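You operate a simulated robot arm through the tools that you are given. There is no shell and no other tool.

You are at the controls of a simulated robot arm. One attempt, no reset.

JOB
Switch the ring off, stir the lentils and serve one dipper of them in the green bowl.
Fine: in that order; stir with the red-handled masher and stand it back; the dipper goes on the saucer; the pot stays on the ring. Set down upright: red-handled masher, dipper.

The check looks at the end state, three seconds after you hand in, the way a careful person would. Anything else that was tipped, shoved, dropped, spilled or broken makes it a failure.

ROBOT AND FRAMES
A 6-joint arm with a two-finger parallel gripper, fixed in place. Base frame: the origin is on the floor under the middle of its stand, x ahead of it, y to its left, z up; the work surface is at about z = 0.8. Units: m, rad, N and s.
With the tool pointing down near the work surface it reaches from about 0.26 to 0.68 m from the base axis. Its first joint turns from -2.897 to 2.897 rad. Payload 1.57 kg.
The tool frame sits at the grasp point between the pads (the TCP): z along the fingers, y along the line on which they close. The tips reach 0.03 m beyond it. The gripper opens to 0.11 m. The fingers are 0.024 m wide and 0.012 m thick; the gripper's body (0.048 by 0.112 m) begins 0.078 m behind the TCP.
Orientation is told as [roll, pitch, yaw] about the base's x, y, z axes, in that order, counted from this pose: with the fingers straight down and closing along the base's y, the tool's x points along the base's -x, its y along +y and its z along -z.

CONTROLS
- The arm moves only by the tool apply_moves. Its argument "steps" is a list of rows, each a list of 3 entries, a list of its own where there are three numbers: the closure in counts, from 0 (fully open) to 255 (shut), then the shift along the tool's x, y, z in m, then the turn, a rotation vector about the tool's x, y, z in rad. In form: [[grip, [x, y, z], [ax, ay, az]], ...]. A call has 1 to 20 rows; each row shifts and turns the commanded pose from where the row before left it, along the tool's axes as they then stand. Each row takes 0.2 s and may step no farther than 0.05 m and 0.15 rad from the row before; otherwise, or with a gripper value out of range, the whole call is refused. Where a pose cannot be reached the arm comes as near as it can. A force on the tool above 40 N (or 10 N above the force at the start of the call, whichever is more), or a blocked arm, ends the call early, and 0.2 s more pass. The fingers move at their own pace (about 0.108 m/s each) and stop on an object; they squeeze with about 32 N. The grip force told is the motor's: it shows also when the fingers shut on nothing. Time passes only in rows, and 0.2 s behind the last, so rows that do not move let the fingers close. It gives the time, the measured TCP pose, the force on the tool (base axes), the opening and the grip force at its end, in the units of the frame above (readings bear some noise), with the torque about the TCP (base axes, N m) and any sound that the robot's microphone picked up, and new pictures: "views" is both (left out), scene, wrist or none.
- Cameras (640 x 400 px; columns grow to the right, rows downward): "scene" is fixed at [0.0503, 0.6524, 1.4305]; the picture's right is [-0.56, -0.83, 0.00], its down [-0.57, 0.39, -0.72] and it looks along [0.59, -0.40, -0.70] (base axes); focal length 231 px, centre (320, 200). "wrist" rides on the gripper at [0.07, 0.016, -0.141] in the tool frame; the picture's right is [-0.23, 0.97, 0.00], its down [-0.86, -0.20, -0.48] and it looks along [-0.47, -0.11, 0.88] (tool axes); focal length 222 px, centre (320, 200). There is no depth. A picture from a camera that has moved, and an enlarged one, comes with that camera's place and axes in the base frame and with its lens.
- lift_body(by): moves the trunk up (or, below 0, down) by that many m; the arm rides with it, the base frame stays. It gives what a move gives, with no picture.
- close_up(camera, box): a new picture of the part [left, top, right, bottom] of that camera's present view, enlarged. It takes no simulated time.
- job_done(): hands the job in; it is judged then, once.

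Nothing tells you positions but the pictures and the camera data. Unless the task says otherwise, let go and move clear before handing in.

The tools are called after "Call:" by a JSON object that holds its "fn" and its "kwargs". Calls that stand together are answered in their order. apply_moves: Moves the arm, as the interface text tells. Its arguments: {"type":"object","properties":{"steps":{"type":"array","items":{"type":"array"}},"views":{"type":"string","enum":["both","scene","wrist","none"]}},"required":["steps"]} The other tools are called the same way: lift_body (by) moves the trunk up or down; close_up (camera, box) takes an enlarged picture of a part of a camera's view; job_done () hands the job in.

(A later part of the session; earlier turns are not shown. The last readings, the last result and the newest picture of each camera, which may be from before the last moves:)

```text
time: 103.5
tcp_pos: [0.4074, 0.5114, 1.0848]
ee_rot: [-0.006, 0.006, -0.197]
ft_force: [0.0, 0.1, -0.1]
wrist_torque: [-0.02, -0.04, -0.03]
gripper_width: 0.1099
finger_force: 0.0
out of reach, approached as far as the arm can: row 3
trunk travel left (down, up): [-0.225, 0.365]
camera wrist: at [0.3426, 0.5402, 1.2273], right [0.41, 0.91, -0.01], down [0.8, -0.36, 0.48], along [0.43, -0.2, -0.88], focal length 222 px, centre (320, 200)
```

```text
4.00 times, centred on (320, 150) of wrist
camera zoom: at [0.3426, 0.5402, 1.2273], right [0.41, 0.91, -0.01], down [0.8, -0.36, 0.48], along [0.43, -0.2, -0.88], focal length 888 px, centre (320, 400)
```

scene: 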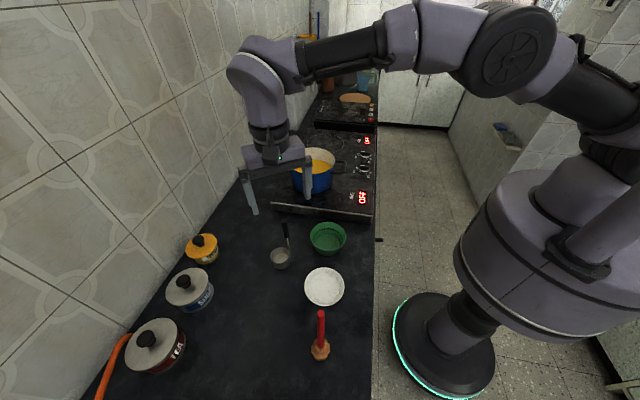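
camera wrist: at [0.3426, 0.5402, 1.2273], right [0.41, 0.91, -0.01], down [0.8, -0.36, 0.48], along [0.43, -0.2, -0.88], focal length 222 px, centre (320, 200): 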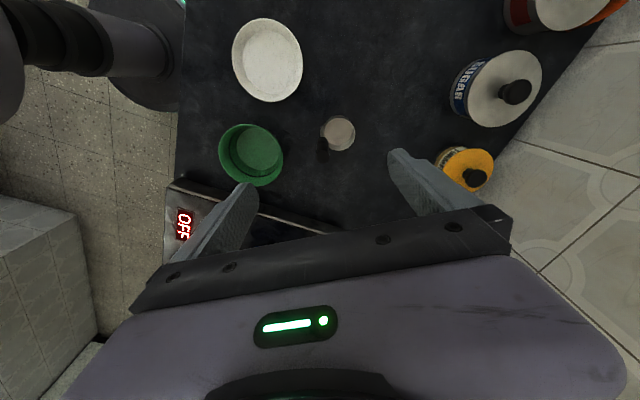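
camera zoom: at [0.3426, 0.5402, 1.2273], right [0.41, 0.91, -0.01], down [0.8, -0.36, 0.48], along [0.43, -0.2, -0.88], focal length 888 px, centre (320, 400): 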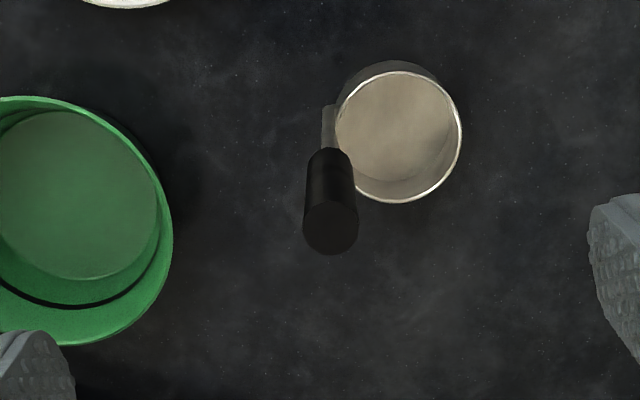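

The handle is centred at (0.411, 0.512). I'll go down over the black grip and close.

Call:
{"fn": "apply_moves", "kwargs": {"steps": [[0, [-0.0038, 0.0014, 0.04], [0, 0, 0]], [0, [0, 0, 0.046], [0, 0, 0]], [0, [0, 0, 0.046], [0, 0, 0]], [0, [0, 0, 0], [0, 0, 0]], [255, [0, 0, 0], [0, 0, 0]], [255, [0, 0, 0], [0, 0, 0]], [255, [0, 0, 0], [0, 0, 0]], [255, [0, 0, 0], [0, 0, 0]]]}}

Call:
{"fn": "close_up", "kwargs": {"camera": "scene", "box": [230, 180, 390, 300]}}

Call:
{"fn": "close_up", "kwargs": {"camera": "wrist", "box": [240, 100, 400, 260]}}

```text
time: 105.3
tcp_pos: [0.4112, 0.5125, 0.9528]
ee_rot: [-0.005, 0.003, -0.197]
ft_force: [0.0, 0.0, 1.3]
wrist_torque: [0.13, 0.0, 0.01]
gripper_width: 0.0142
finger_force: 30.2
trunk travel left (down, up): [-0.225, 0.365]
camera wrist: at [0.3452, 0.5415, 1.0948], right [0.41, 0.91, 0.0], down [0.8, -0.36, 0.48], along [0.43, -0.2, -0.88], focal length 222 px, centre (320, 200)
```

scene: 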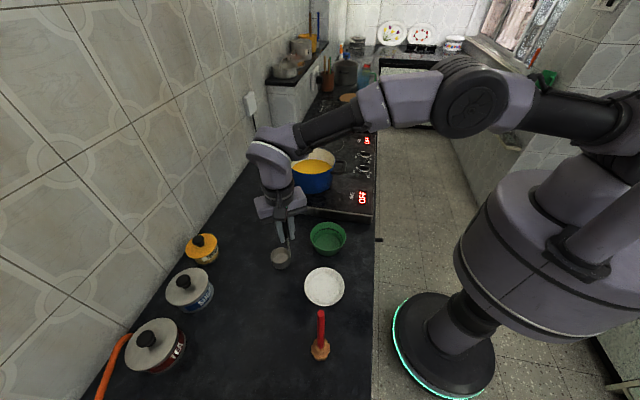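
wrist: 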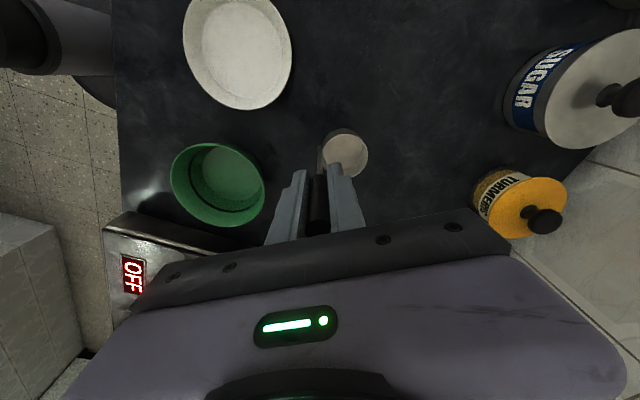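

```text
3.33 times, centred on (310, 240) of scene
camera zoom: at [0.0503, 0.6524, 1.4305], right [-0.56, -0.83, 0.0], down [-0.57, 0.39, -0.72], along [0.59, -0.4, -0.7], focal length 769 px, centre (353, 67)
```

zoom: 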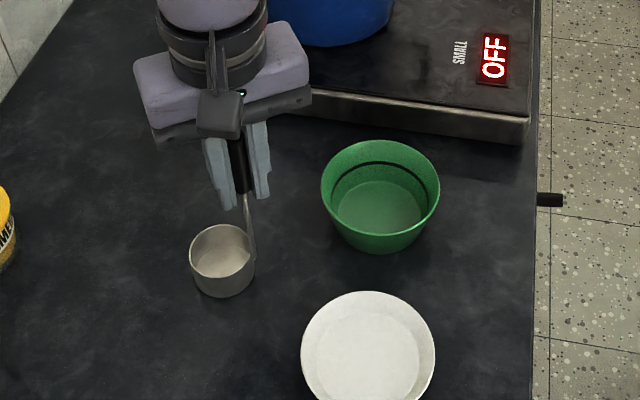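

```text
2.50 times, centred on (320, 180) of wrist
camera zoom: at [0.3452, 0.5415, 1.0948], right [0.41, 0.91, 0.0], down [0.8, -0.36, 0.48], along [0.43, -0.2, -0.88], focal length 555 px, centre (320, 250)
```

zoom: 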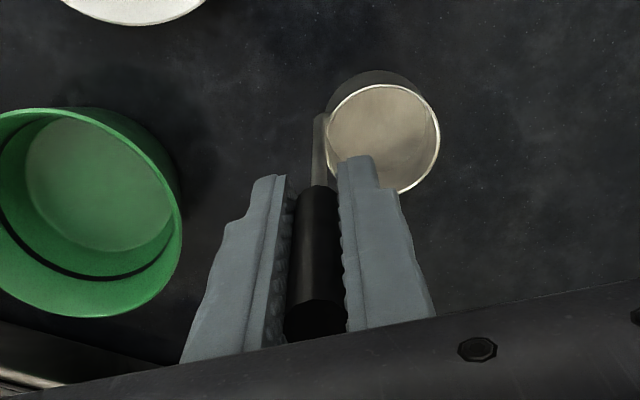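

The dipper is gripped upright at grip height 0.153 above its base. I'll lift it while retracting slightly, and carry it over the pot with the cup pointing outward.

Call:
{"fn": "apply_moves", "kwargs": {"steps": [[255, [0, 0, -0.02], [0, 0, 0]], [255, [0, 0, -0.03], [0, 0, 0]], [255, [0.00345, -0.00665, -0.034], [0, 0, 0]], [255, [0.00345, -0.00665, -0.034], [0, 0, 0]], [255, [0.00345, -0.00665, -0.034], [0, 0, 0]], [255, [0.00345, -0.00665, -0.036], [0, 0, 0]], [255, [0, 0, 0], [0, 0, 0]]], "views": "scene"}}

```text
time: 106.9
tcp_pos: [0.3921, 0.488, 1.1414]
ee_rot: [-0.004, 0.004, -0.197]
ft_force: [-0.8, 0.5, -0.7]
wrist_torque: [-0.02, 0.0, 0.01]
gripper_width: 0.0143
finger_force: 30.7
trunk travel left (down, up): [-0.225, 0.365]
```

scene: 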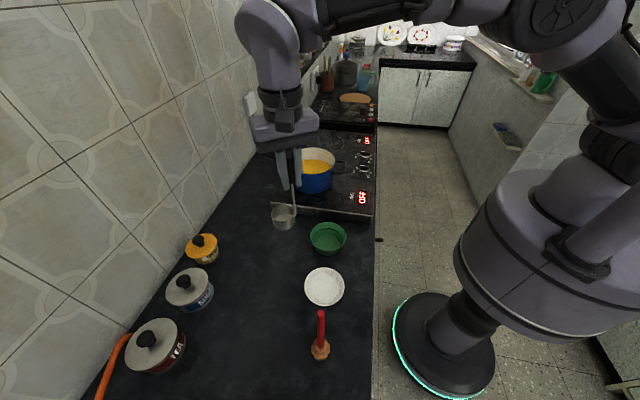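

Call:
{"fn": "apply_moves", "kwargs": {"steps": [[255, [-0.0303, -0.02255, 0], [0, 0, 0]], [255, [-0.0303, -0.02255, 0], [0, 0, 0]], [255, [-0.0303, -0.02255, 0], [0, 0, 0]], [255, [-0.0303, -0.02255, 0], [0, 0, 0]], [255, [-0.0303, -0.02255, 0], [0, 0, 0]], [255, [-0.0303, -0.02255, 0], [0, 0, 0]], [255, [-0.0303, -0.02255, 0], [0, 0, 0]], [255, [-0.0303, -0.02255, 0], [0, 0, 0]], [255, [0, 0, 0], [0, 0, 0.1343]], [255, [0, 0, 0], [0, 0, 0.1343]], [255, [0, 0, 0], [0, 0, 0.1343]], [255, [0, 0, 0], [0, 0, 0]]]}}

Call:
{"fn": "close_up", "kwargs": {"camera": "scene", "box": [250, 80, 410, 220]}}

Call:
{"fn": "close_up", "kwargs": {"camera": "wrist", "box": [240, 60, 420, 240]}}

```text
time: 109.5
tcp_pos: [0.5953, 0.264, 1.1413]
ee_rot: [-0.005, 0.001, -0.603]
ft_force: [-0.2, 1.5, -1.0]
wrist_torque: [0.01, 0.06, -0.02]
gripper_width: 0.0144
finger_force: 30.9
trunk travel left (down, up): [-0.225, 0.365]
camera wrist: at [0.548, 0.3169, 1.2824], right [0.74, 0.67, -0.01], down [0.59, -0.65, 0.48], along [0.32, -0.36, -0.88], focal length 222 px, centre (320, 200)
```

scene: 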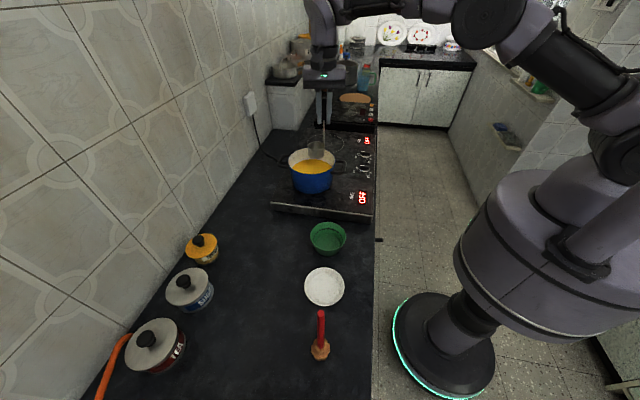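
wrist: 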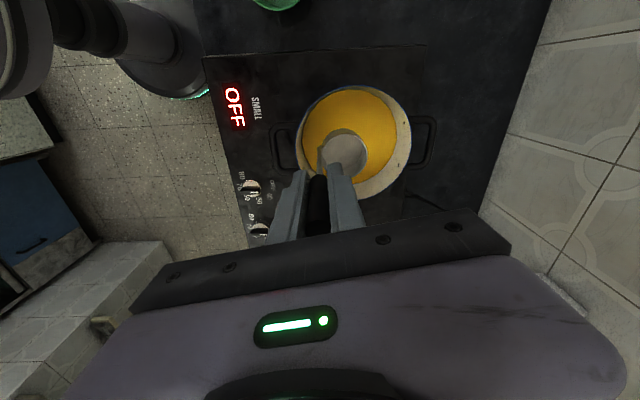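

```text
2.86 times, centred on (330, 150) of scene
camera zoom: at [0.0503, 0.6524, 1.4305], right [-0.56, -0.83, 0.0], down [-0.57, 0.39, -0.72], along [0.59, -0.4, -0.7], focal length 659 px, centre (291, 343)
```

zoom: 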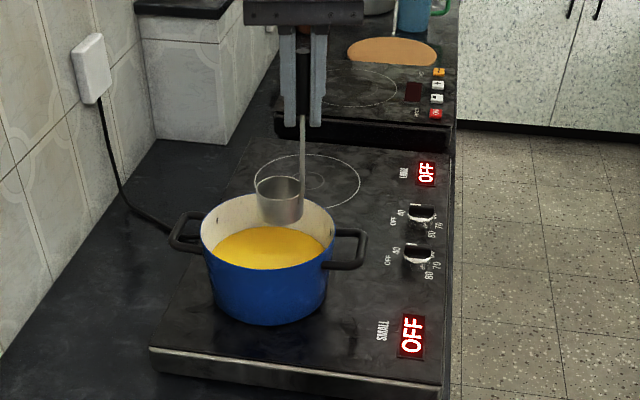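

```text
2.22 times, centred on (330, 150) of wrist
camera zoom: at [0.548, 0.3169, 1.2824], right [0.74, 0.67, -0.01], down [0.59, -0.65, 0.48], along [0.32, -0.36, -0.88], focal length 494 px, centre (298, 311)
```

zoom: 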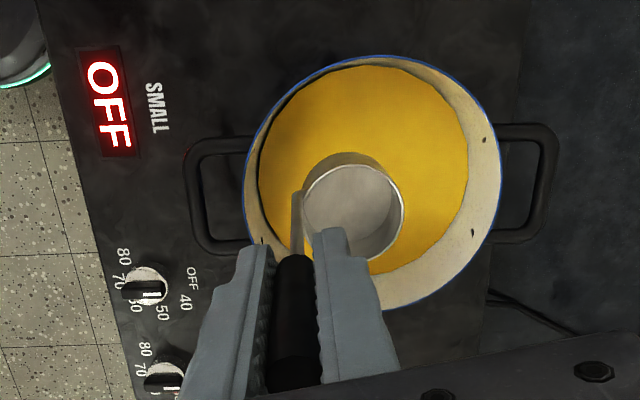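

The cup hangs over the lentils about 1.6 cm inward of the pot centre, with good clearance. I'll lower it level until its rim is below the surface, and wait for it to fill.

Call:
{"fn": "apply_moves", "kwargs": {"steps": [[255, [0, 0, 0.03], [0, 0, 0]], [255, [0, 0, 0.03], [0, 0, 0]], [255, [0, 0, 0.025], [0, 0, 0]], [255, [0, 0, 0.02], [0, 0, 0]], [255, [0, 0, 0.0165], [0, 0, 0]], [255, [0, 0, 0], [0, 0, 0]], [255, [0, 0, 0], [0, 0, 0]]]}}

Call:
{"fn": "close_up", "kwargs": {"camera": "scene", "box": [250, 100, 410, 220]}}

Call:
{"fn": "close_up", "kwargs": {"camera": "wrist", "box": [240, 60, 420, 240]}}

```text
time: 111.1
tcp_pos: [0.596, 0.2633, 1.0178]
ee_rot: [-0.006, 0.0, -0.602]
ft_force: [-0.2, -0.5, -1.8]
wrist_torque: [-0.02, 0.01, 0.02]
gripper_width: 0.0141
finger_force: 30.7
trunk travel left (down, up): [-0.225, 0.365]
camera wrist: at [0.547, 0.3161, 1.1601], right [0.74, 0.68, -0.01], down [0.6, -0.65, 0.48], along [0.32, -0.36, -0.88], focal length 222 px, centre (320, 200)
```

scene: 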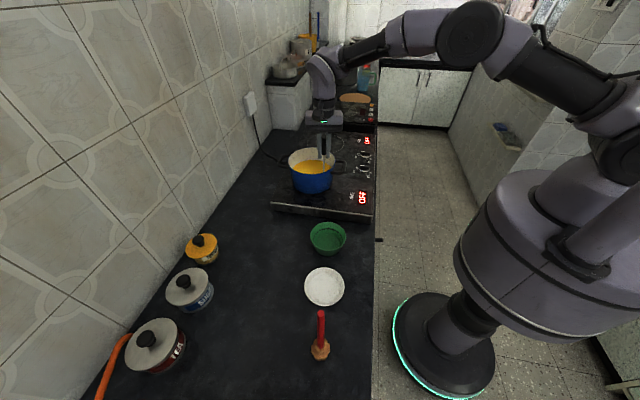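
wrist: 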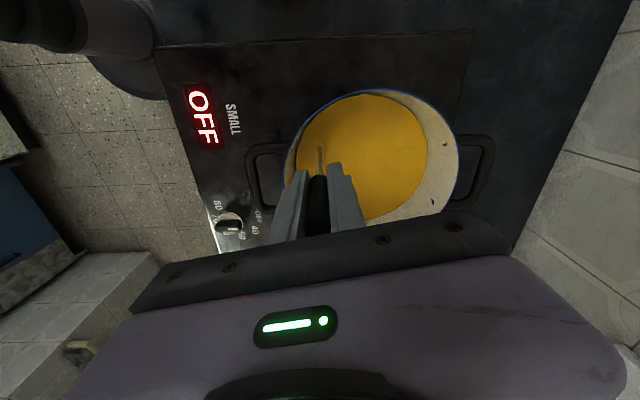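

```text
3.33 times, centred on (330, 160) of scene
camera zoom: at [0.0503, 0.6524, 1.4305], right [-0.56, -0.83, 0.0], down [-0.57, 0.39, -0.72], along [0.59, -0.4, -0.7], focal length 769 px, centre (287, 333)
```

zoom: 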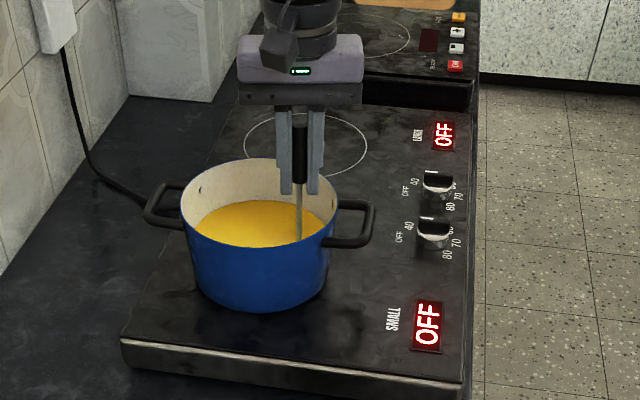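

```text
2.22 times, centred on (330, 150) of wrist
camera zoom: at [0.547, 0.3161, 1.1601], right [0.74, 0.68, -0.01], down [0.6, -0.65, 0.48], along [0.32, -0.36, -0.88], focal length 494 px, centre (298, 311)
```

zoom: 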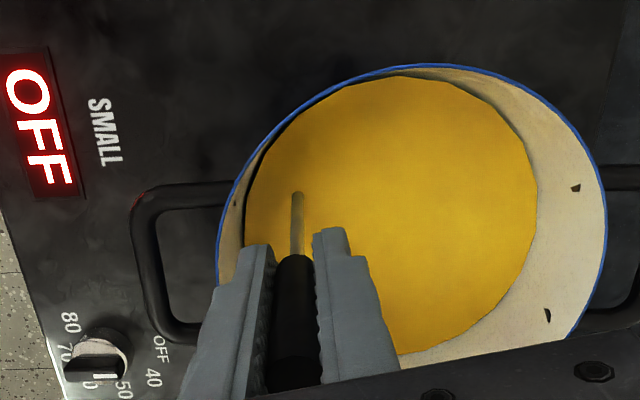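

The cup is fully submerged with no floor contact. I'll wait briefly, then lift it slowly and level, and hold above the pot.

Call:
{"fn": "apply_moves", "kwargs": {"steps": [[255, [0, 0, 0], [0, 0, 0]], [255, [0, 0, 0], [0, 0, 0]], [255, [0, 0, -0.006], [0, 0, 0]], [255, [0, 0, -0.01], [0, 0, 0]], [255, [0, 0, -0.01], [0, 0, 0]], [255, [0, 0, -0.012], [0, 0, 0]], [255, [0, 0, -0.014], [0, 0, 0]], [255, [0, 0, -0.016], [0, 0, 0]], [255, [0, 0, -0.016], [0, 0, 0]], [255, [0, 0, -0.014], [0, 0, 0]], [255, [0, 0, -0.012], [0, 0, 0]], [255, [0, 0, -0.01], [0, 0, 0]], [255, [0, 0, -0.006], [0, 0, 0]], [255, [0, 0, 0], [0, 0, 0]], [255, [0, 0, 0], [0, 0, 0]], [255, [0, 0, 0], [0, 0, 0]], [255, [0, 0, 0], [0, 0, 0]]]}}

Call:
{"fn": "close_up", "kwargs": {"camera": "scene", "box": [250, 80, 410, 220]}}

Call:
{"fn": "close_up", "kwargs": {"camera": "wrist", "box": [240, 60, 420, 240]}}

```text
time: 114.7
tcp_pos: [0.5941, 0.2634, 1.145]
ee_rot: [-0.004, 0.002, -0.599]
ft_force: [-0.2, -1.0, -1.6]
wrist_torque: [0.02, 0.02, 0.0]
gripper_width: 0.0143
finger_force: 30.4
trunk travel left (down, up): [-0.225, 0.365]
camera wrist: at [0.5471, 0.3166, 1.2871], right [0.74, 0.68, -0.01], down [0.6, -0.65, 0.48], along [0.32, -0.36, -0.88], focal length 222 px, centre (320, 200)
```

scene: 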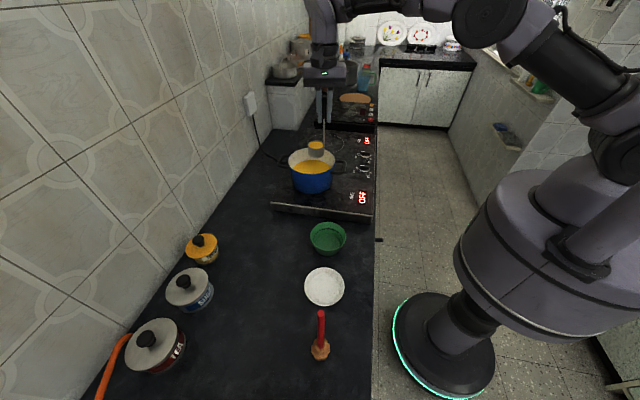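
wrist: 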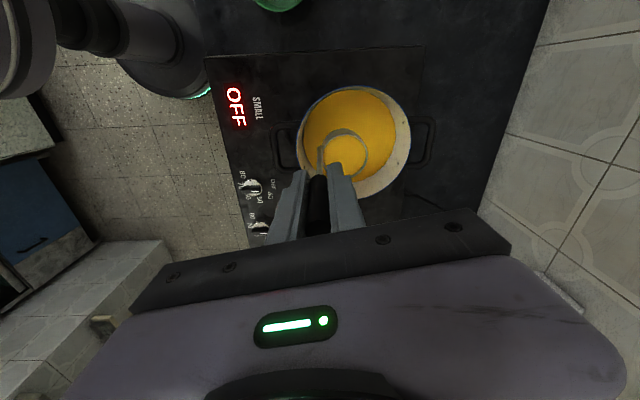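

```text
2.86 times, centred on (330, 150) of scene
camera zoom: at [0.0503, 0.6524, 1.4305], right [-0.56, -0.83, 0.0], down [-0.57, 0.39, -0.72], along [0.59, -0.4, -0.7], focal length 659 px, centre (291, 343)
```

zoom: 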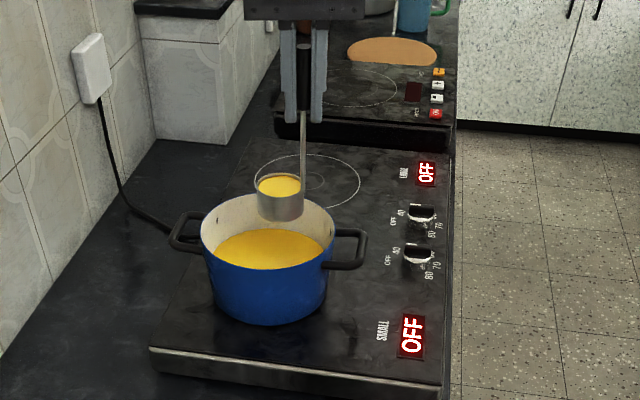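

```text
2.22 times, centred on (330, 150) of wrist
camera zoom: at [0.5471, 0.3166, 1.2871], right [0.74, 0.68, -0.01], down [0.6, -0.65, 0.48], along [0.32, -0.36, -0.88], focal length 494 px, centre (298, 311)
```

zoom: 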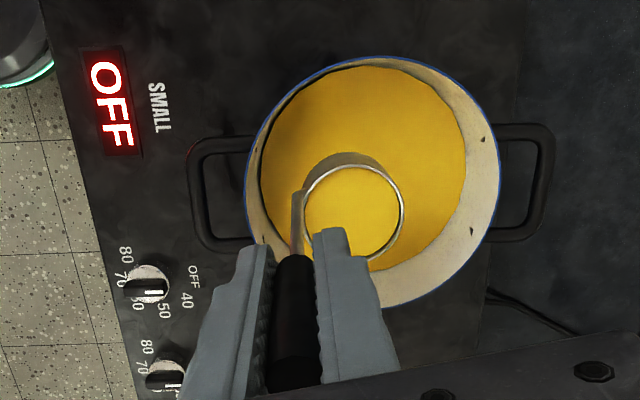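

The dipper is full nearly to the rim and level. I'll carry it to the bowl slowly, with gentle acceleration.

Call:
{"fn": "apply_moves", "kwargs": {"steps": [[255, [0.008, -0.0003, 0], [0, 0, 0]], [255, [0.014, -0.0006, 0], [0, 0, 0]], [255, [0.02, -0.0008, 0], [0, 0, 0]], [255, [0.024, -0.0009, 0], [0, 0, 0]], [255, [0.025, -0.001, 0], [0, 0, 0]], [255, [0.025, -0.001, 0], [0, 0, 0]], [255, [0.025, -0.001, 0], [0, 0, 0]], [255, [0.025, -0.001, 0], [0, 0, 0]], [255, [0.024, -0.0009, 0], [0, 0, 0]], [255, [0.022, -0.0009, 0], [0, 0, 0]], [255, [0.018, -0.0007, 0], [0, 0, 0]], [255, [0.014, -0.0006, 0], [0, 0, 0]], [255, [0.01, -0.0004, 0], [0, 0, 0]], [255, [0.006, -0.0002, 0], [0, 0, 0]], [255, [0, 0, 0], [0, 0, 0]], [255, [0, 0, 0], [0, 0, 0]]]}}

Call:
{"fn": "close_up", "kwargs": {"camera": "scene", "box": [250, 140, 410, 280]}}

```text
time: 118.1
tcp_pos: [0.3756, 0.4022, 1.1458]
ee_rot: [-0.007, 0.001, -0.601]
ft_force: [0.4, -1.0, -0.7]
wrist_torque: [-0.01, 0.06, -0.04]
gripper_width: 0.0143
finger_force: 31.1
trunk travel left (down, up): [-0.225, 0.365]
camera wrist: at [0.3268, 0.4555, 1.2874], right [0.74, 0.68, -0.01], down [0.6, -0.65, 0.48], along [0.32, -0.36, -0.88], focal length 222 px, centre (320, 200)
```

scene: 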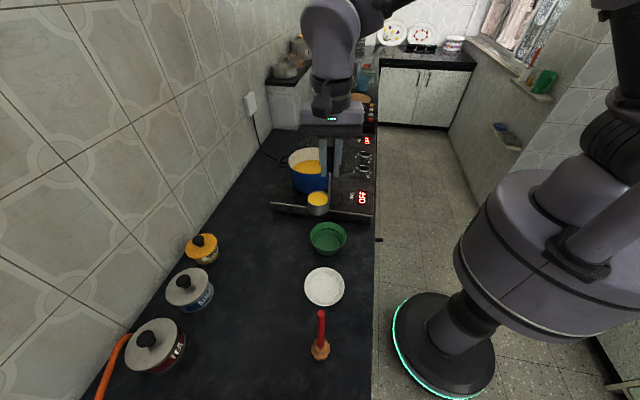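
wrist: 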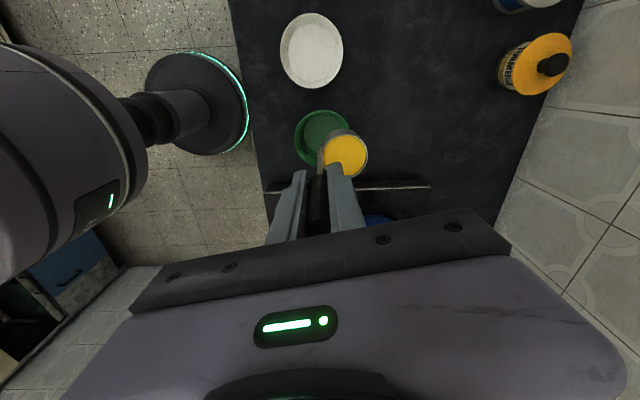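

```text
2.86 times, centred on (330, 210) of scene
camera zoom: at [0.0503, 0.6524, 1.4305], right [-0.56, -0.83, 0.0], down [-0.57, 0.39, -0.72], along [0.59, -0.4, -0.7], focal length 659 px, centre (291, 171)
```

zoom: 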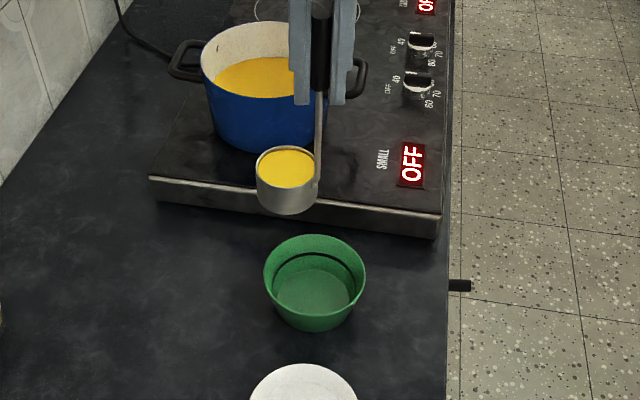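

No spill on the way. I'll turn the dipper gently to the pour orientation, lower it above the bowl and check alignment.

Call:
{"fn": "apply_moves", "kwargs": {"steps": [[255, [0, 0, 0], [0, 0, -0.04]], [255, [0, 0, 0], [0, 0, -0.06]], [255, [0, 0, 0], [0, 0, -0.06]], [255, [0, 0, 0], [0, 0, -0.05]], [255, [0, 0, 0], [0, 0, -0.03]], [255, [0.0036, -0.0007, 0.01], [0, 0, 0]], [255, [0, 0, 0.018], [0, 0, 0]], [255, [0, 0, 0.02], [0, 0, 0]], [255, [0, 0, 0.02], [0, 0, 0]], [255, [0, 0, 0.02], [0, 0, 0]], [255, [0, 0, 0.018], [0, 0, 0]], [255, [0, 0, 0.012], [0, 0, 0]], [255, [0, 0, 0.005], [0, 0, 0]], [255, [0, 0, 0], [0, 0, 0]], [255, [0, 0, 0], [0, 0, 0]]]}}

Call:
{"fn": "close_up", "kwargs": {"camera": "scene", "box": [260, 170, 400, 290]}}

Call:
{"fn": "close_up", "kwargs": {"camera": "wrist", "box": [240, 60, 420, 240]}}

```text
time: 121.3
tcp_pos: [0.3717, 0.4037, 1.0232]
ee_rot: [-0.004, 0.002, -0.359]
ft_force: [0.5, -0.5, -1.7]
wrist_torque: [-0.05, 0.03, -0.01]
gripper_width: 0.0144
finger_force: 30.8
trunk travel left (down, up): [-0.225, 0.365]
camera wrist: at [0.3111, 0.4423, 1.1647], right [0.56, 0.83, -0.01], down [0.73, -0.49, 0.48], along [0.39, -0.27, -0.88], focal length 222 px, centre (320, 200)
```

scene: 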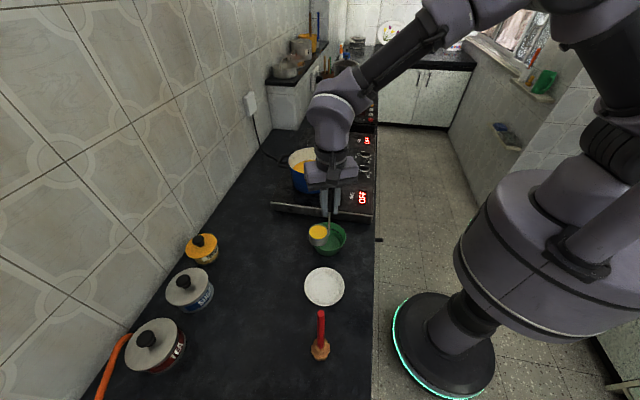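
wrist: 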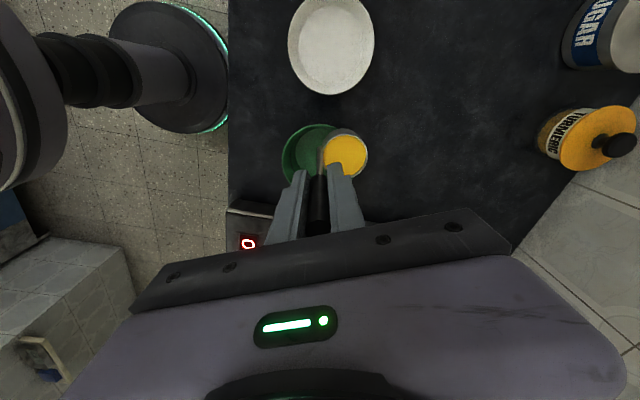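

```text
3.33 times, centred on (330, 230) of scene
camera zoom: at [0.0503, 0.6524, 1.4305], right [-0.56, -0.83, 0.0], down [-0.57, 0.39, -0.72], along [0.59, -0.4, -0.7], focal length 769 px, centre (287, 100)
```

zoom: 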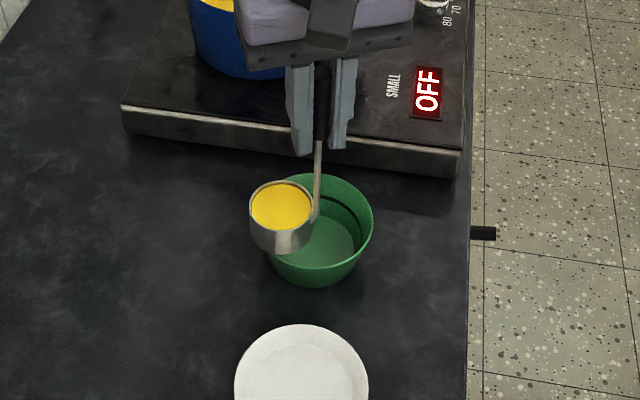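

```text
2.22 times, centred on (330, 150) of wrist
camera zoom: at [0.3111, 0.4423, 1.1647], right [0.56, 0.83, -0.01], down [0.73, -0.49, 0.48], along [0.39, -0.27, -0.88], focal length 494 px, centre (298, 311)
```

zoom: 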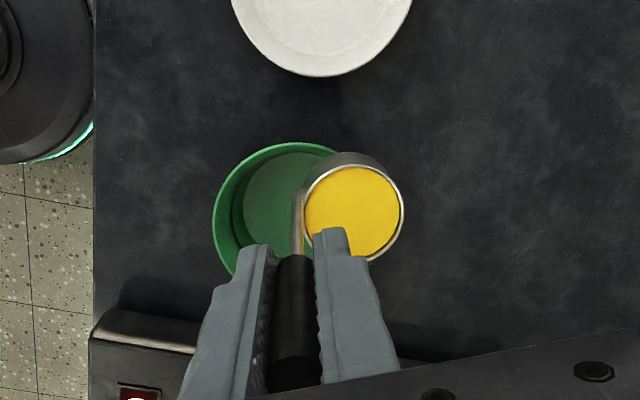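

The lip is about 1.5 cm beyond the bowl centre on the far side of the pour direction, as intended. I'll start tilting slowly about the lip and watch the flow.

Call:
{"fn": "apply_moves", "kwargs": {"steps": [[255, [-0.0036, -0.0071, -0.0006], [-0.058, 0.0294, 0]], [255, [-0.0036, -0.0071, -0.0006], [-0.058, 0.0294, 0]], [255, [-0.0036, -0.0071, -0.0006], [-0.058, 0.0294, 0]], [255, [-0.0036, -0.0071, -0.0006], [-0.058, 0.0294, 0]], [255, [-0.0036, -0.0071, -0.0006], [-0.058, 0.0294, 0]], [255, [-0.0036, -0.0071, -0.0006], [-0.058, 0.0294, 0]], [255, [-0.0036, -0.0071, -0.0006], [-0.058, 0.0294, 0]]]}}

Call:
{"fn": "close_up", "kwargs": {"camera": "scene", "box": [260, 170, 400, 290]}}

Call:
{"fn": "close_up", "kwargs": {"camera": "wrist", "box": [240, 60, 420, 240]}}

```text
time: 122.9
tcp_pos: [0.3775, 0.3476, 1.0165]
ee_rot: [0.406, 0.202, -0.319]
ft_force: [0.2, 0.3, -1.3]
wrist_torque: [-0.1, -0.01, -0.01]
gripper_width: 0.0143
finger_force: 30.5
trunk travel left (down, up): [-0.225, 0.365]
camera wrist: at [0.3252, 0.3205, 1.1645], right [0.57, 0.75, 0.33], down [0.75, -0.64, 0.18], along [0.35, 0.15, -0.93], focal length 222 px, centre (320, 200)
```

scene: 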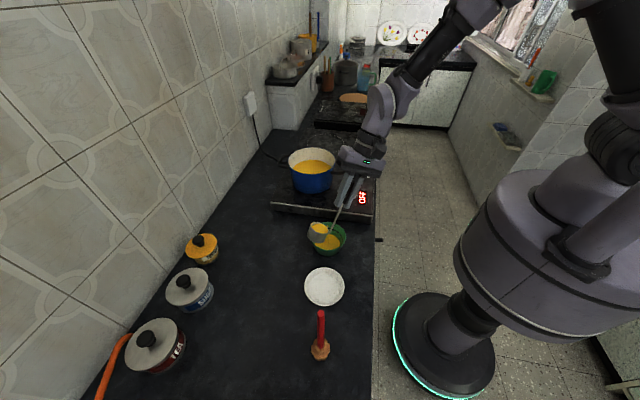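
wrist: 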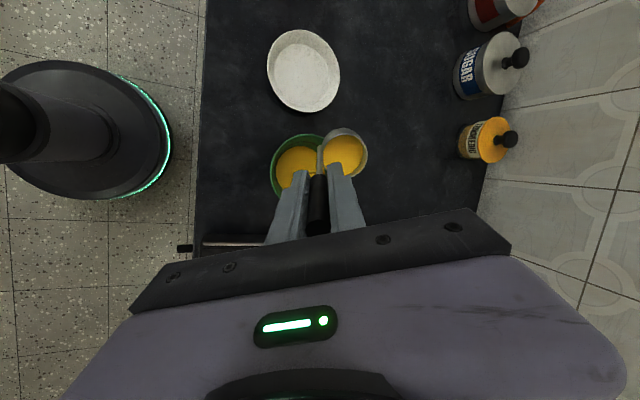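

```text
3.33 times, centred on (330, 230) of scene
camera zoom: at [0.0503, 0.6524, 1.4305], right [-0.56, -0.83, 0.0], down [-0.57, 0.39, -0.72], along [0.59, -0.4, -0.7], focal length 769 px, centre (287, 100)
```

zoom: 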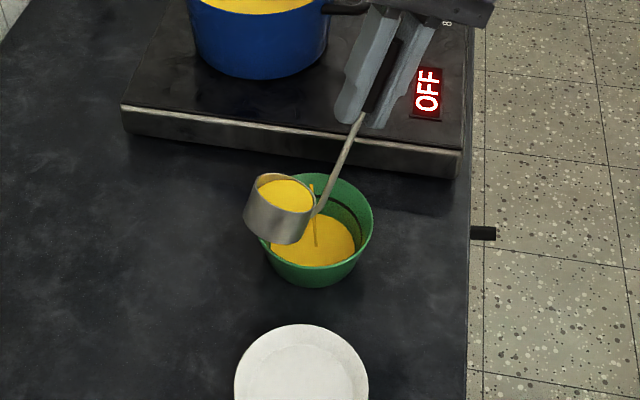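

```text
2.22 times, centred on (330, 150) of wrist
camera zoom: at [0.3252, 0.3205, 1.1645], right [0.57, 0.75, 0.33], down [0.75, -0.64, 0.18], along [0.35, 0.15, -0.93], focal length 494 px, centre (298, 311)
```

zoom: 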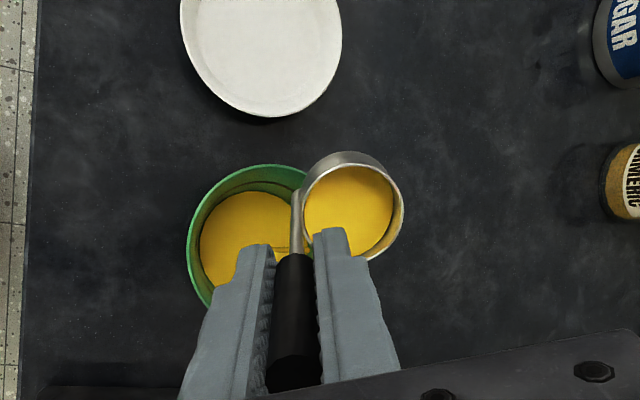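

The stream is falling neatly inside the bowl. I'll continue the slow tilt to about 75°.

Call:
{"fn": "apply_moves", "kwargs": {"steps": [[255, [-0.0036, -0.0071, -0.0006], [-0.058, 0.0294, 0]], [255, [-0.0036, -0.0071, -0.0006], [-0.058, 0.0294, 0]], [255, [-0.0036, -0.0071, -0.0006], [-0.058, 0.0294, 0]], [255, [-0.0036, -0.0071, -0.0006], [-0.058, 0.0294, 0]], [255, [-0.0036, -0.0071, -0.0006], [-0.058, 0.0294, 0]], [255, [-0.0036, -0.0071, -0.0006], [-0.058, 0.0294, 0]], [255, [-0.0036, -0.0071, -0.0006], [-0.058, 0.0294, 0]]]}}

Call:
{"fn": "close_up", "kwargs": {"camera": "scene", "box": [260, 170, 400, 290]}}

```text
time: 124.5
tcp_pos: [0.3825, 0.3016, 0.9861]
ee_rot: [0.851, 0.368, -0.194]
ft_force: [0.1, 0.3, -0.5]
wrist_torque: [-0.08, 0.02, 0.03]
gripper_width: 0.0145
finger_force: 30.5
trunk travel left (down, up): [-0.225, 0.365]
camera wrist: at [0.3364, 0.2122, 1.11], right [0.59, 0.54, 0.6], down [0.75, -0.65, -0.15], along [0.31, 0.54, -0.78], focal length 222 px, centre (320, 200)
```

scene: 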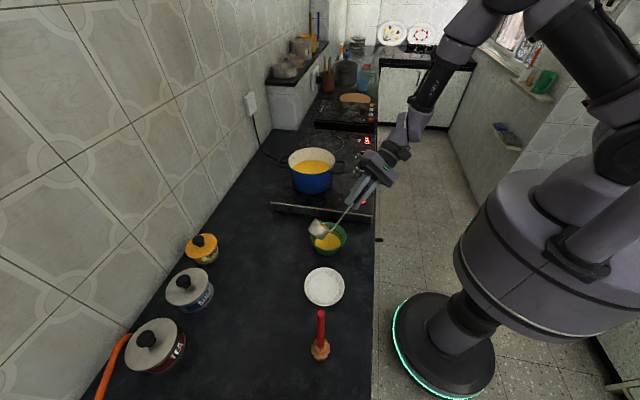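
wrist: 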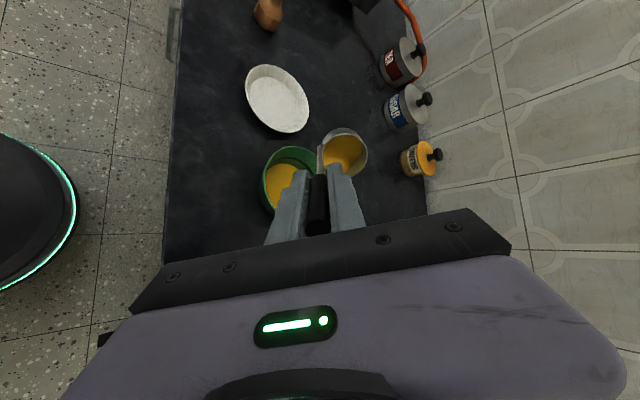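

```text
3.33 times, centred on (330, 230) of scene
camera zoom: at [0.0503, 0.6524, 1.4305], right [-0.56, -0.83, 0.0], down [-0.57, 0.39, -0.72], along [0.59, -0.4, -0.7], focal length 769 px, centre (287, 100)
```

zoom: 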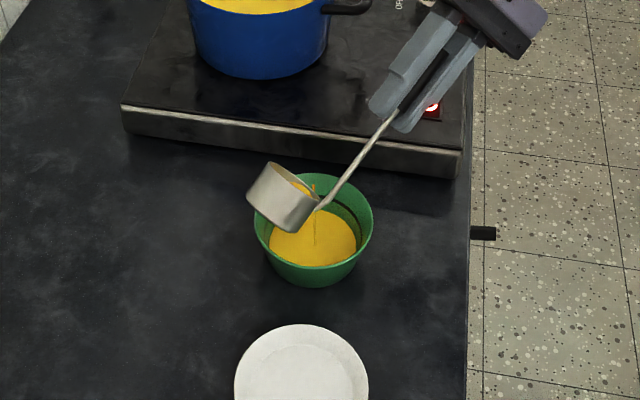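

Call:
{"fn": "apply_moves", "kwargs": {"steps": [[255, [-0.0036, -0.0071, -0.0006], [-0.058, 0.0294, 0]], [255, [-0.0036, -0.0071, -0.0006], [-0.058, 0.0294, 0]], [255, [-0.0036, -0.0071, -0.0006], [-0.058, 0.0294, 0]], [255, [-0.0036, -0.0071, -0.0006], [-0.058, 0.0294, 0]], [255, [-0.0036, -0.0071, -0.0006], [-0.058, 0.0294, 0]], [255, [-0.0036, -0.0071, -0.0006], [-0.058, 0.0294, 0]], [255, [0, 0, 0], [0, 0, 0]], [255, [0, 0, 0], [0, 0, 0]], [255, [0, 0, 0], [0, 0, 0]]]}}

Call:
{"fn": "close_up", "kwargs": {"camera": "scene", "box": [260, 170, 400, 290]}}

Call:
{"fn": "close_up", "kwargs": {"camera": "wrist", "box": [240, 60, 420, 240]}}

```text
time: 126.5
tcp_pos: [0.3847, 0.2774, 0.9458]
ee_rot: [1.263, 0.455, -0.026]
ft_force: [0.0, 0.8, -1.4]
wrist_torque: [-0.14, 0.03, -0.01]
gripper_width: 0.0146
finger_force: 30.7
trunk travel left (down, up): [-0.225, 0.365]
camera wrist: at [0.3428, 0.1463, 1.0299], right [0.62, 0.28, 0.73], down [0.73, -0.54, -0.42], along [0.28, 0.8, -0.54], focal length 222 px, centre (320, 200)
```

scene: 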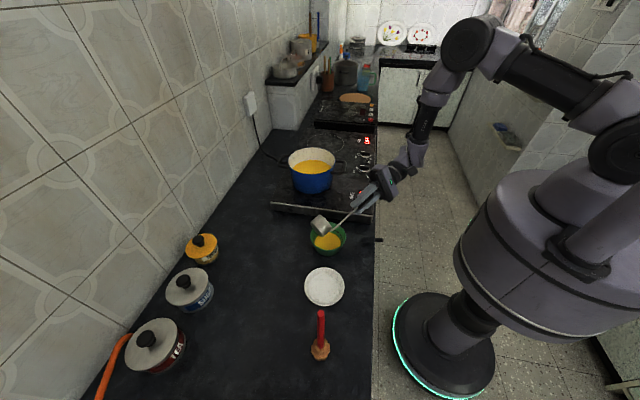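
wrist: 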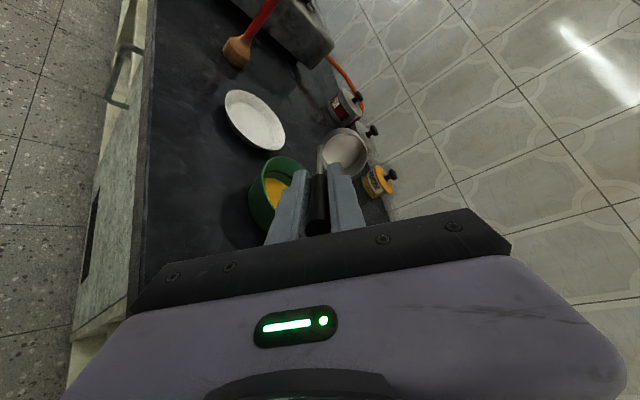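

```text
3.33 times, centred on (330, 230) of scene
camera zoom: at [0.0503, 0.6524, 1.4305], right [-0.56, -0.83, 0.0], down [-0.57, 0.39, -0.72], along [0.59, -0.4, -0.7], focal length 769 px, centre (287, 100)
```

zoom: 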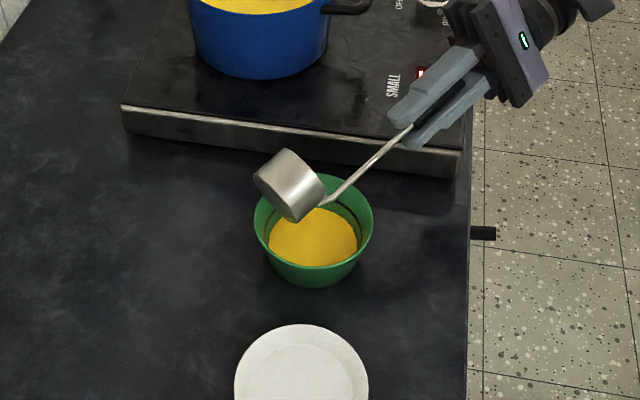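

```text
2.22 times, centred on (330, 150) of wrist
camera zoom: at [0.3428, 0.1463, 1.0299], right [0.62, 0.28, 0.73], down [0.73, -0.54, -0.42], along [0.28, 0.8, -0.54], focal length 494 px, centre (298, 311)
```

zoom: 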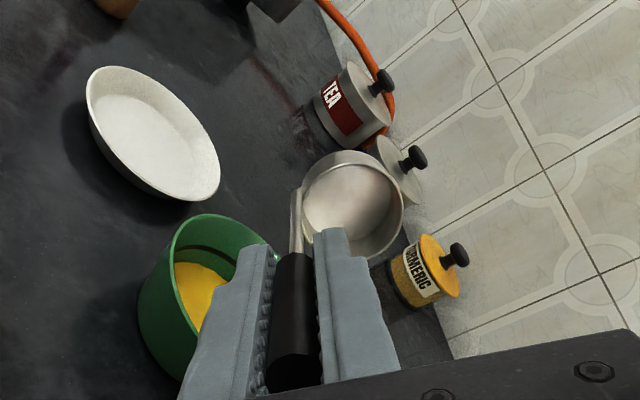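

The cup looks empty and the bowl holds the lentils. I'll tip a bit further while raising, to drain the last of it over the bowl.

Call:
{"fn": "apply_moves", "kwargs": {"steps": [[255, [0.0051, 0.0101, -0.0058], [-0.058, 0.0294, 0]], [255, [0.0051, 0.0101, -0.0058], [-0.058, 0.0294, 0]], [255, [0.0051, 0.0101, -0.0058], [-0.058, 0.0294, 0]], [255, [-0.0036, -0.0071, -0.0006], [-0.058, 0.0294, 0]], [255, [-0.0036, -0.0071, -0.0006], [-0.058, 0.0294, 0]], [255, [-0.0036, -0.0071, -0.0006], [-0.058, 0.0294, 0]], [255, [0, 0, 0], [0, 0, 0]], [255, [0, 0, 0], [0, 0, 0]], [255, [0, 0, 0], [0, 0, 0]], [255, [0, 0, 0], [0, 0, 0]], [255, [0, 0, 0], [0, 0, 0]]]}}

Call:
{"fn": "close_up", "kwargs": {"camera": "scene", "box": [260, 170, 400, 290]}}

Call:
{"fn": "close_up", "kwargs": {"camera": "wrist", "box": [240, 60, 420, 240]}}

```text
time: 128.9
tcp_pos: [0.3865, 0.264, 0.9595]
ee_rot: [1.7, 0.472, 0.166]
ft_force: [0.8, -0.1, -2.2]
wrist_torque: [-0.11, 0.0, -0.01]
gripper_width: 0.0144
finger_force: 30.8
trunk travel left (down, up): [-0.225, 0.365]
camera wrist: at [0.3469, 0.1124, 0.9896], right [0.65, -0.02, 0.76], down [0.71, -0.34, -0.62], along [0.27, 0.94, -0.21], focal length 222 px, centre (320, 200)
```

scene: 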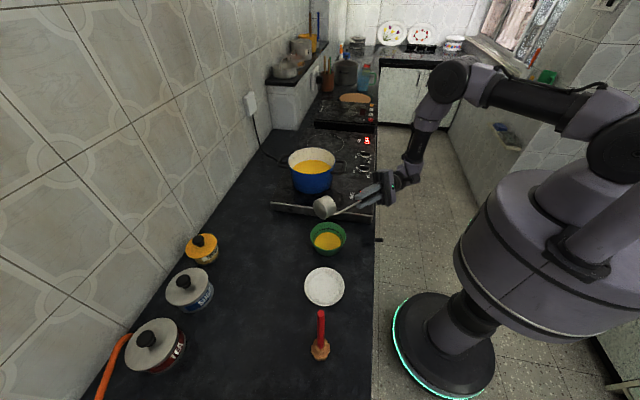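
wrist: 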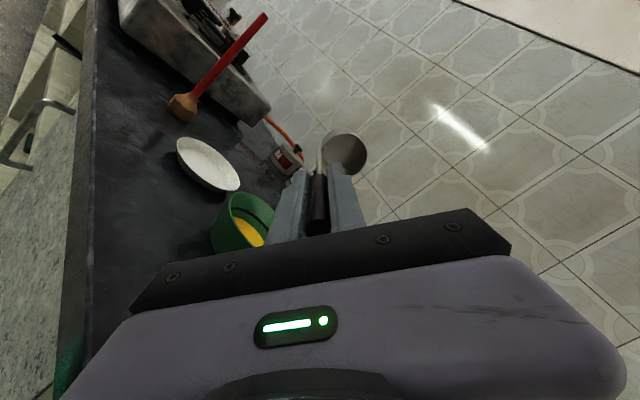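

```text
3.33 times, centred on (330, 230) of scene
camera zoom: at [0.0503, 0.6524, 1.4305], right [-0.56, -0.83, 0.0], down [-0.57, 0.39, -0.72], along [0.59, -0.4, -0.7], focal length 769 px, centre (287, 100)
```

zoom: 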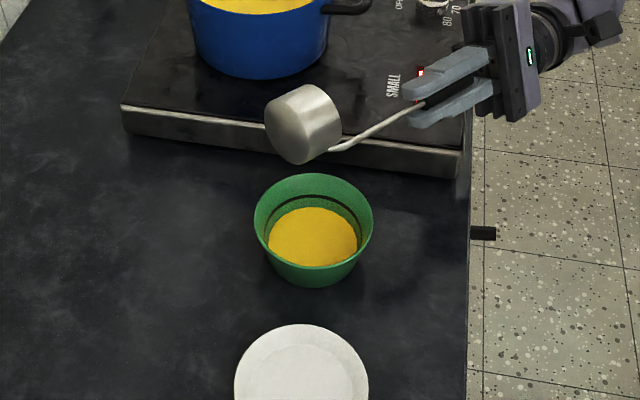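

```text
2.22 times, centred on (330, 150) of wrist
camera zoom: at [0.3469, 0.1124, 0.9896], right [0.65, -0.02, 0.76], down [0.71, -0.34, -0.62], along [0.27, 0.94, -0.21], focal length 494 px, centre (298, 311)
```

zoom: 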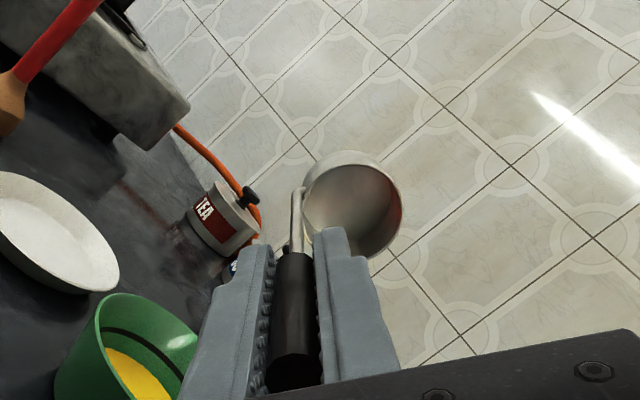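

The dipper is drained, and the bowl holds one dipperful with no spill visible. I'll turn the dipper upright again by reversing the motion.

Call:
{"fn": "apply_moves", "kwargs": {"steps": [[255, [0.0071, 0.0141, 0.0027], [0.116, -0.0588, 0]], [255, [0.0071, 0.0141, 0.0027], [0.116, -0.0588, 0]], [255, [0.0071, 0.0141, 0.0027], [0.116, -0.0588, 0]], [255, [0.0071, 0.0141, 0.0027], [0.116, -0.0588, 0]], [255, [0.0071, 0.0141, 0.0027], [0.116, -0.0588, 0]], [255, [0.0071, 0.0141, 0.0027], [0.116, -0.0588, 0]], [255, [0.0071, 0.0141, 0.0027], [0.116, -0.0588, 0]], [255, [0.0071, 0.0141, 0.0027], [0.116, -0.0588, 0]], [255, [0.0071, 0.0141, 0.0027], [0.116, -0.0588, 0]], [255, [0.0071, 0.0141, 0.0027], [0.116, -0.0588, 0]], [255, [0.0071, 0.0141, 0.0027], [0.116, -0.0588, 0]], [255, [0.0071, 0.0141, 0.0027], [0.116, -0.0588, 0]], [255, [0.0071, 0.0141, 0.0027], [0.116, -0.0588, 0]], [255, [0, 0, 0], [0, 0, 0]], [255, [0, 0, 0], [0, 0, 0]]]}}

Call:
{"fn": "close_up", "kwargs": {"camera": "scene", "box": [260, 170, 400, 290]}}

Call:
{"fn": "close_up", "kwargs": {"camera": "wrist", "box": [240, 60, 420, 240]}}

```text
time: 132.1
tcp_pos: [0.3716, 0.4011, 1.0821]
ee_rot: [-0.009, 0.001, -0.361]
ft_force: [0.5, 0.0, -0.9]
wrist_torque: [0.0, -0.03, 0.03]
gripper_width: 0.0144
finger_force: 30.4
trunk travel left (down, up): [-0.225, 0.365]
camera wrist: at [0.3126, 0.4403, 1.225], right [0.56, 0.83, -0.01], down [0.73, -0.49, 0.48], along [0.39, -0.27, -0.88], focal length 222 px, centre (320, 200)
```

scene: 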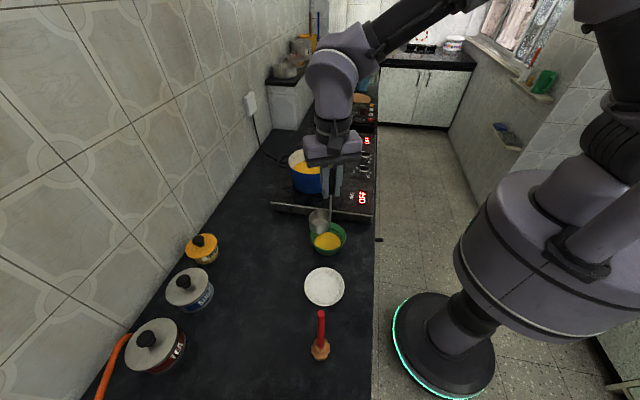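
wrist: 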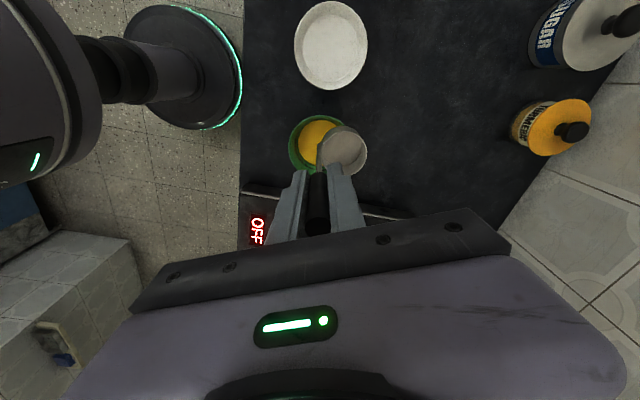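

```text
3.33 times, centred on (330, 230) of scene
camera zoom: at [0.0503, 0.6524, 1.4305], right [-0.56, -0.83, 0.0], down [-0.57, 0.39, -0.72], along [0.59, -0.4, -0.7], focal length 769 px, centre (287, 100)
```

zoom: 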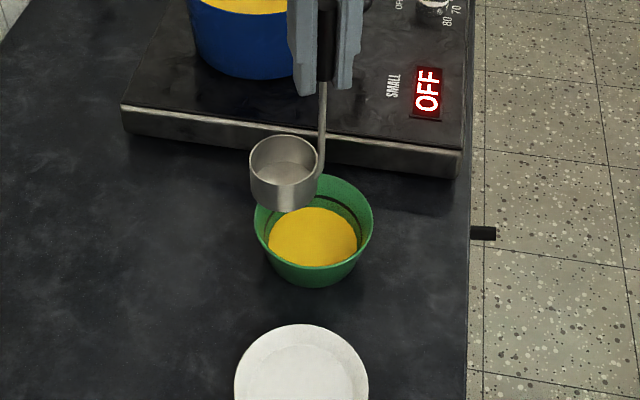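

```text
2.22 times, centred on (330, 150) of wrist
camera zoom: at [0.3126, 0.4403, 1.225], right [0.56, 0.83, -0.01], down [0.73, -0.49, 0.48], along [0.39, -0.27, -0.88], focal length 494 px, centre (298, 311)
```

zoom: 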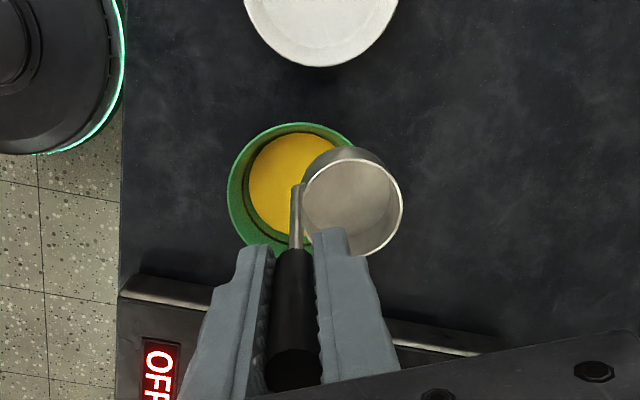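

The dipper is empty, upright and no drops are visible around the bowl. I'll move it above the saucer.

Call:
{"fn": "apply_moves", "kwargs": {"steps": [[255, [0.0285, 0.0018, 0], [0, 0, 0]], [255, [0.0285, 0.0018, 0], [0, 0, 0]], [255, [0.0285, 0.0018, 0], [0, 0, 0]], [255, [0.0285, 0.0018, 0], [0, 0, 0]], [255, [0, 0, 0], [-0.009, 0, -0.12]], [255, [0, 0, 0], [0, 0, -0.12]], [255, [0, 0, 0], [0, 0, -0.12]], [255, [0, 0, 0], [0, 0, 0]]]}}

Call:
{"fn": "close_up", "kwargs": {"camera": "wrist", "box": [240, 60, 420, 240]}}

Call:
{"fn": "close_up", "kwargs": {"camera": "scene", "box": [250, 220, 390, 360]}}

```text
time: 133.9
tcp_pos: [0.2688, 0.4463, 1.0825]
ee_rot: [0.004, 0.002, 0.0]
ft_force: [0.7, 0.9, -1.6]
wrist_torque: [-0.02, 0.02, -0.03]
gripper_width: 0.0145
finger_force: 30.7
trunk travel left (down, up): [-0.225, 0.365]
camera wrist: at [0.1978, 0.4618, 1.2249], right [0.23, 0.97, 0.0], down [0.86, -0.2, 0.48], along [0.46, -0.11, -0.88], focal length 222 px, centre (320, 200)
```

scene: 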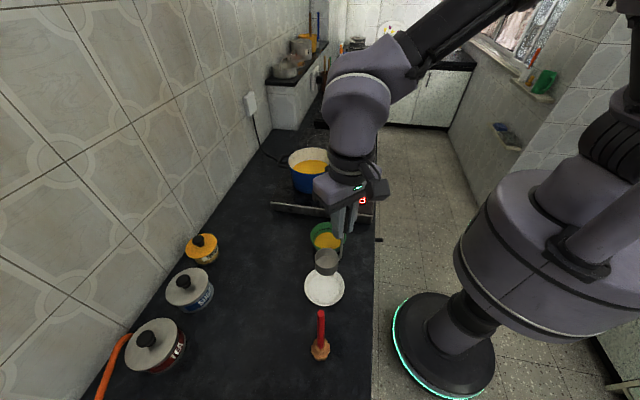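
wrist: 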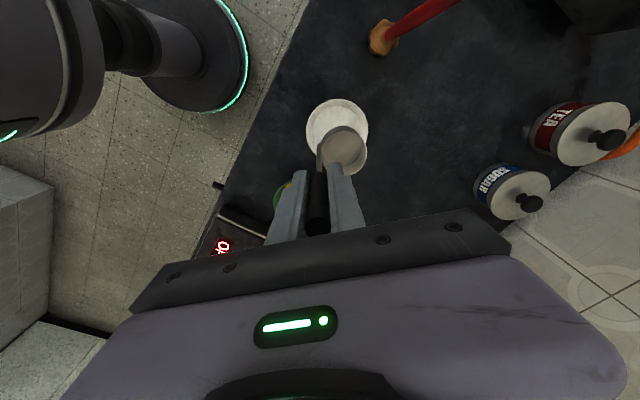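

```text
2.22 times, centred on (330, 150) of wrist
camera zoom: at [0.1978, 0.4618, 1.2249], right [0.23, 0.97, 0.0], down [0.86, -0.2, 0.48], along [0.46, -0.11, -0.88], focal length 494 px, centre (298, 311)
```

zoom: 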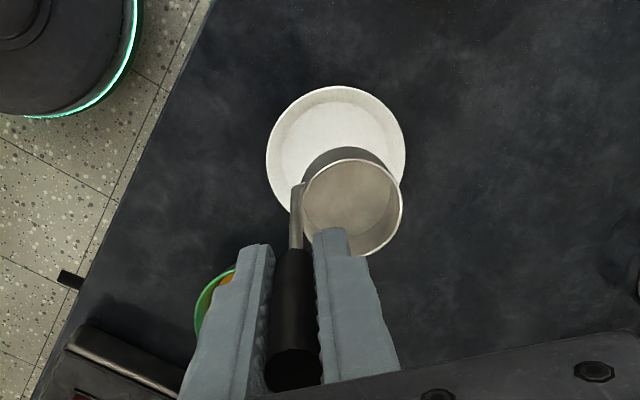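

```text
2.86 times, centred on (320, 290) of scene
camera zoom: at [0.0503, 0.6524, 1.4305], right [-0.56, -0.83, 0.0], down [-0.57, 0.39, -0.72], along [0.59, -0.4, -0.7], focal length 659 px, centre (320, -57)
```

zoom: 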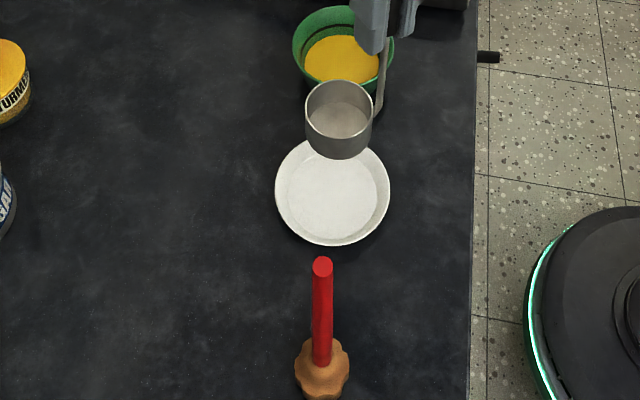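

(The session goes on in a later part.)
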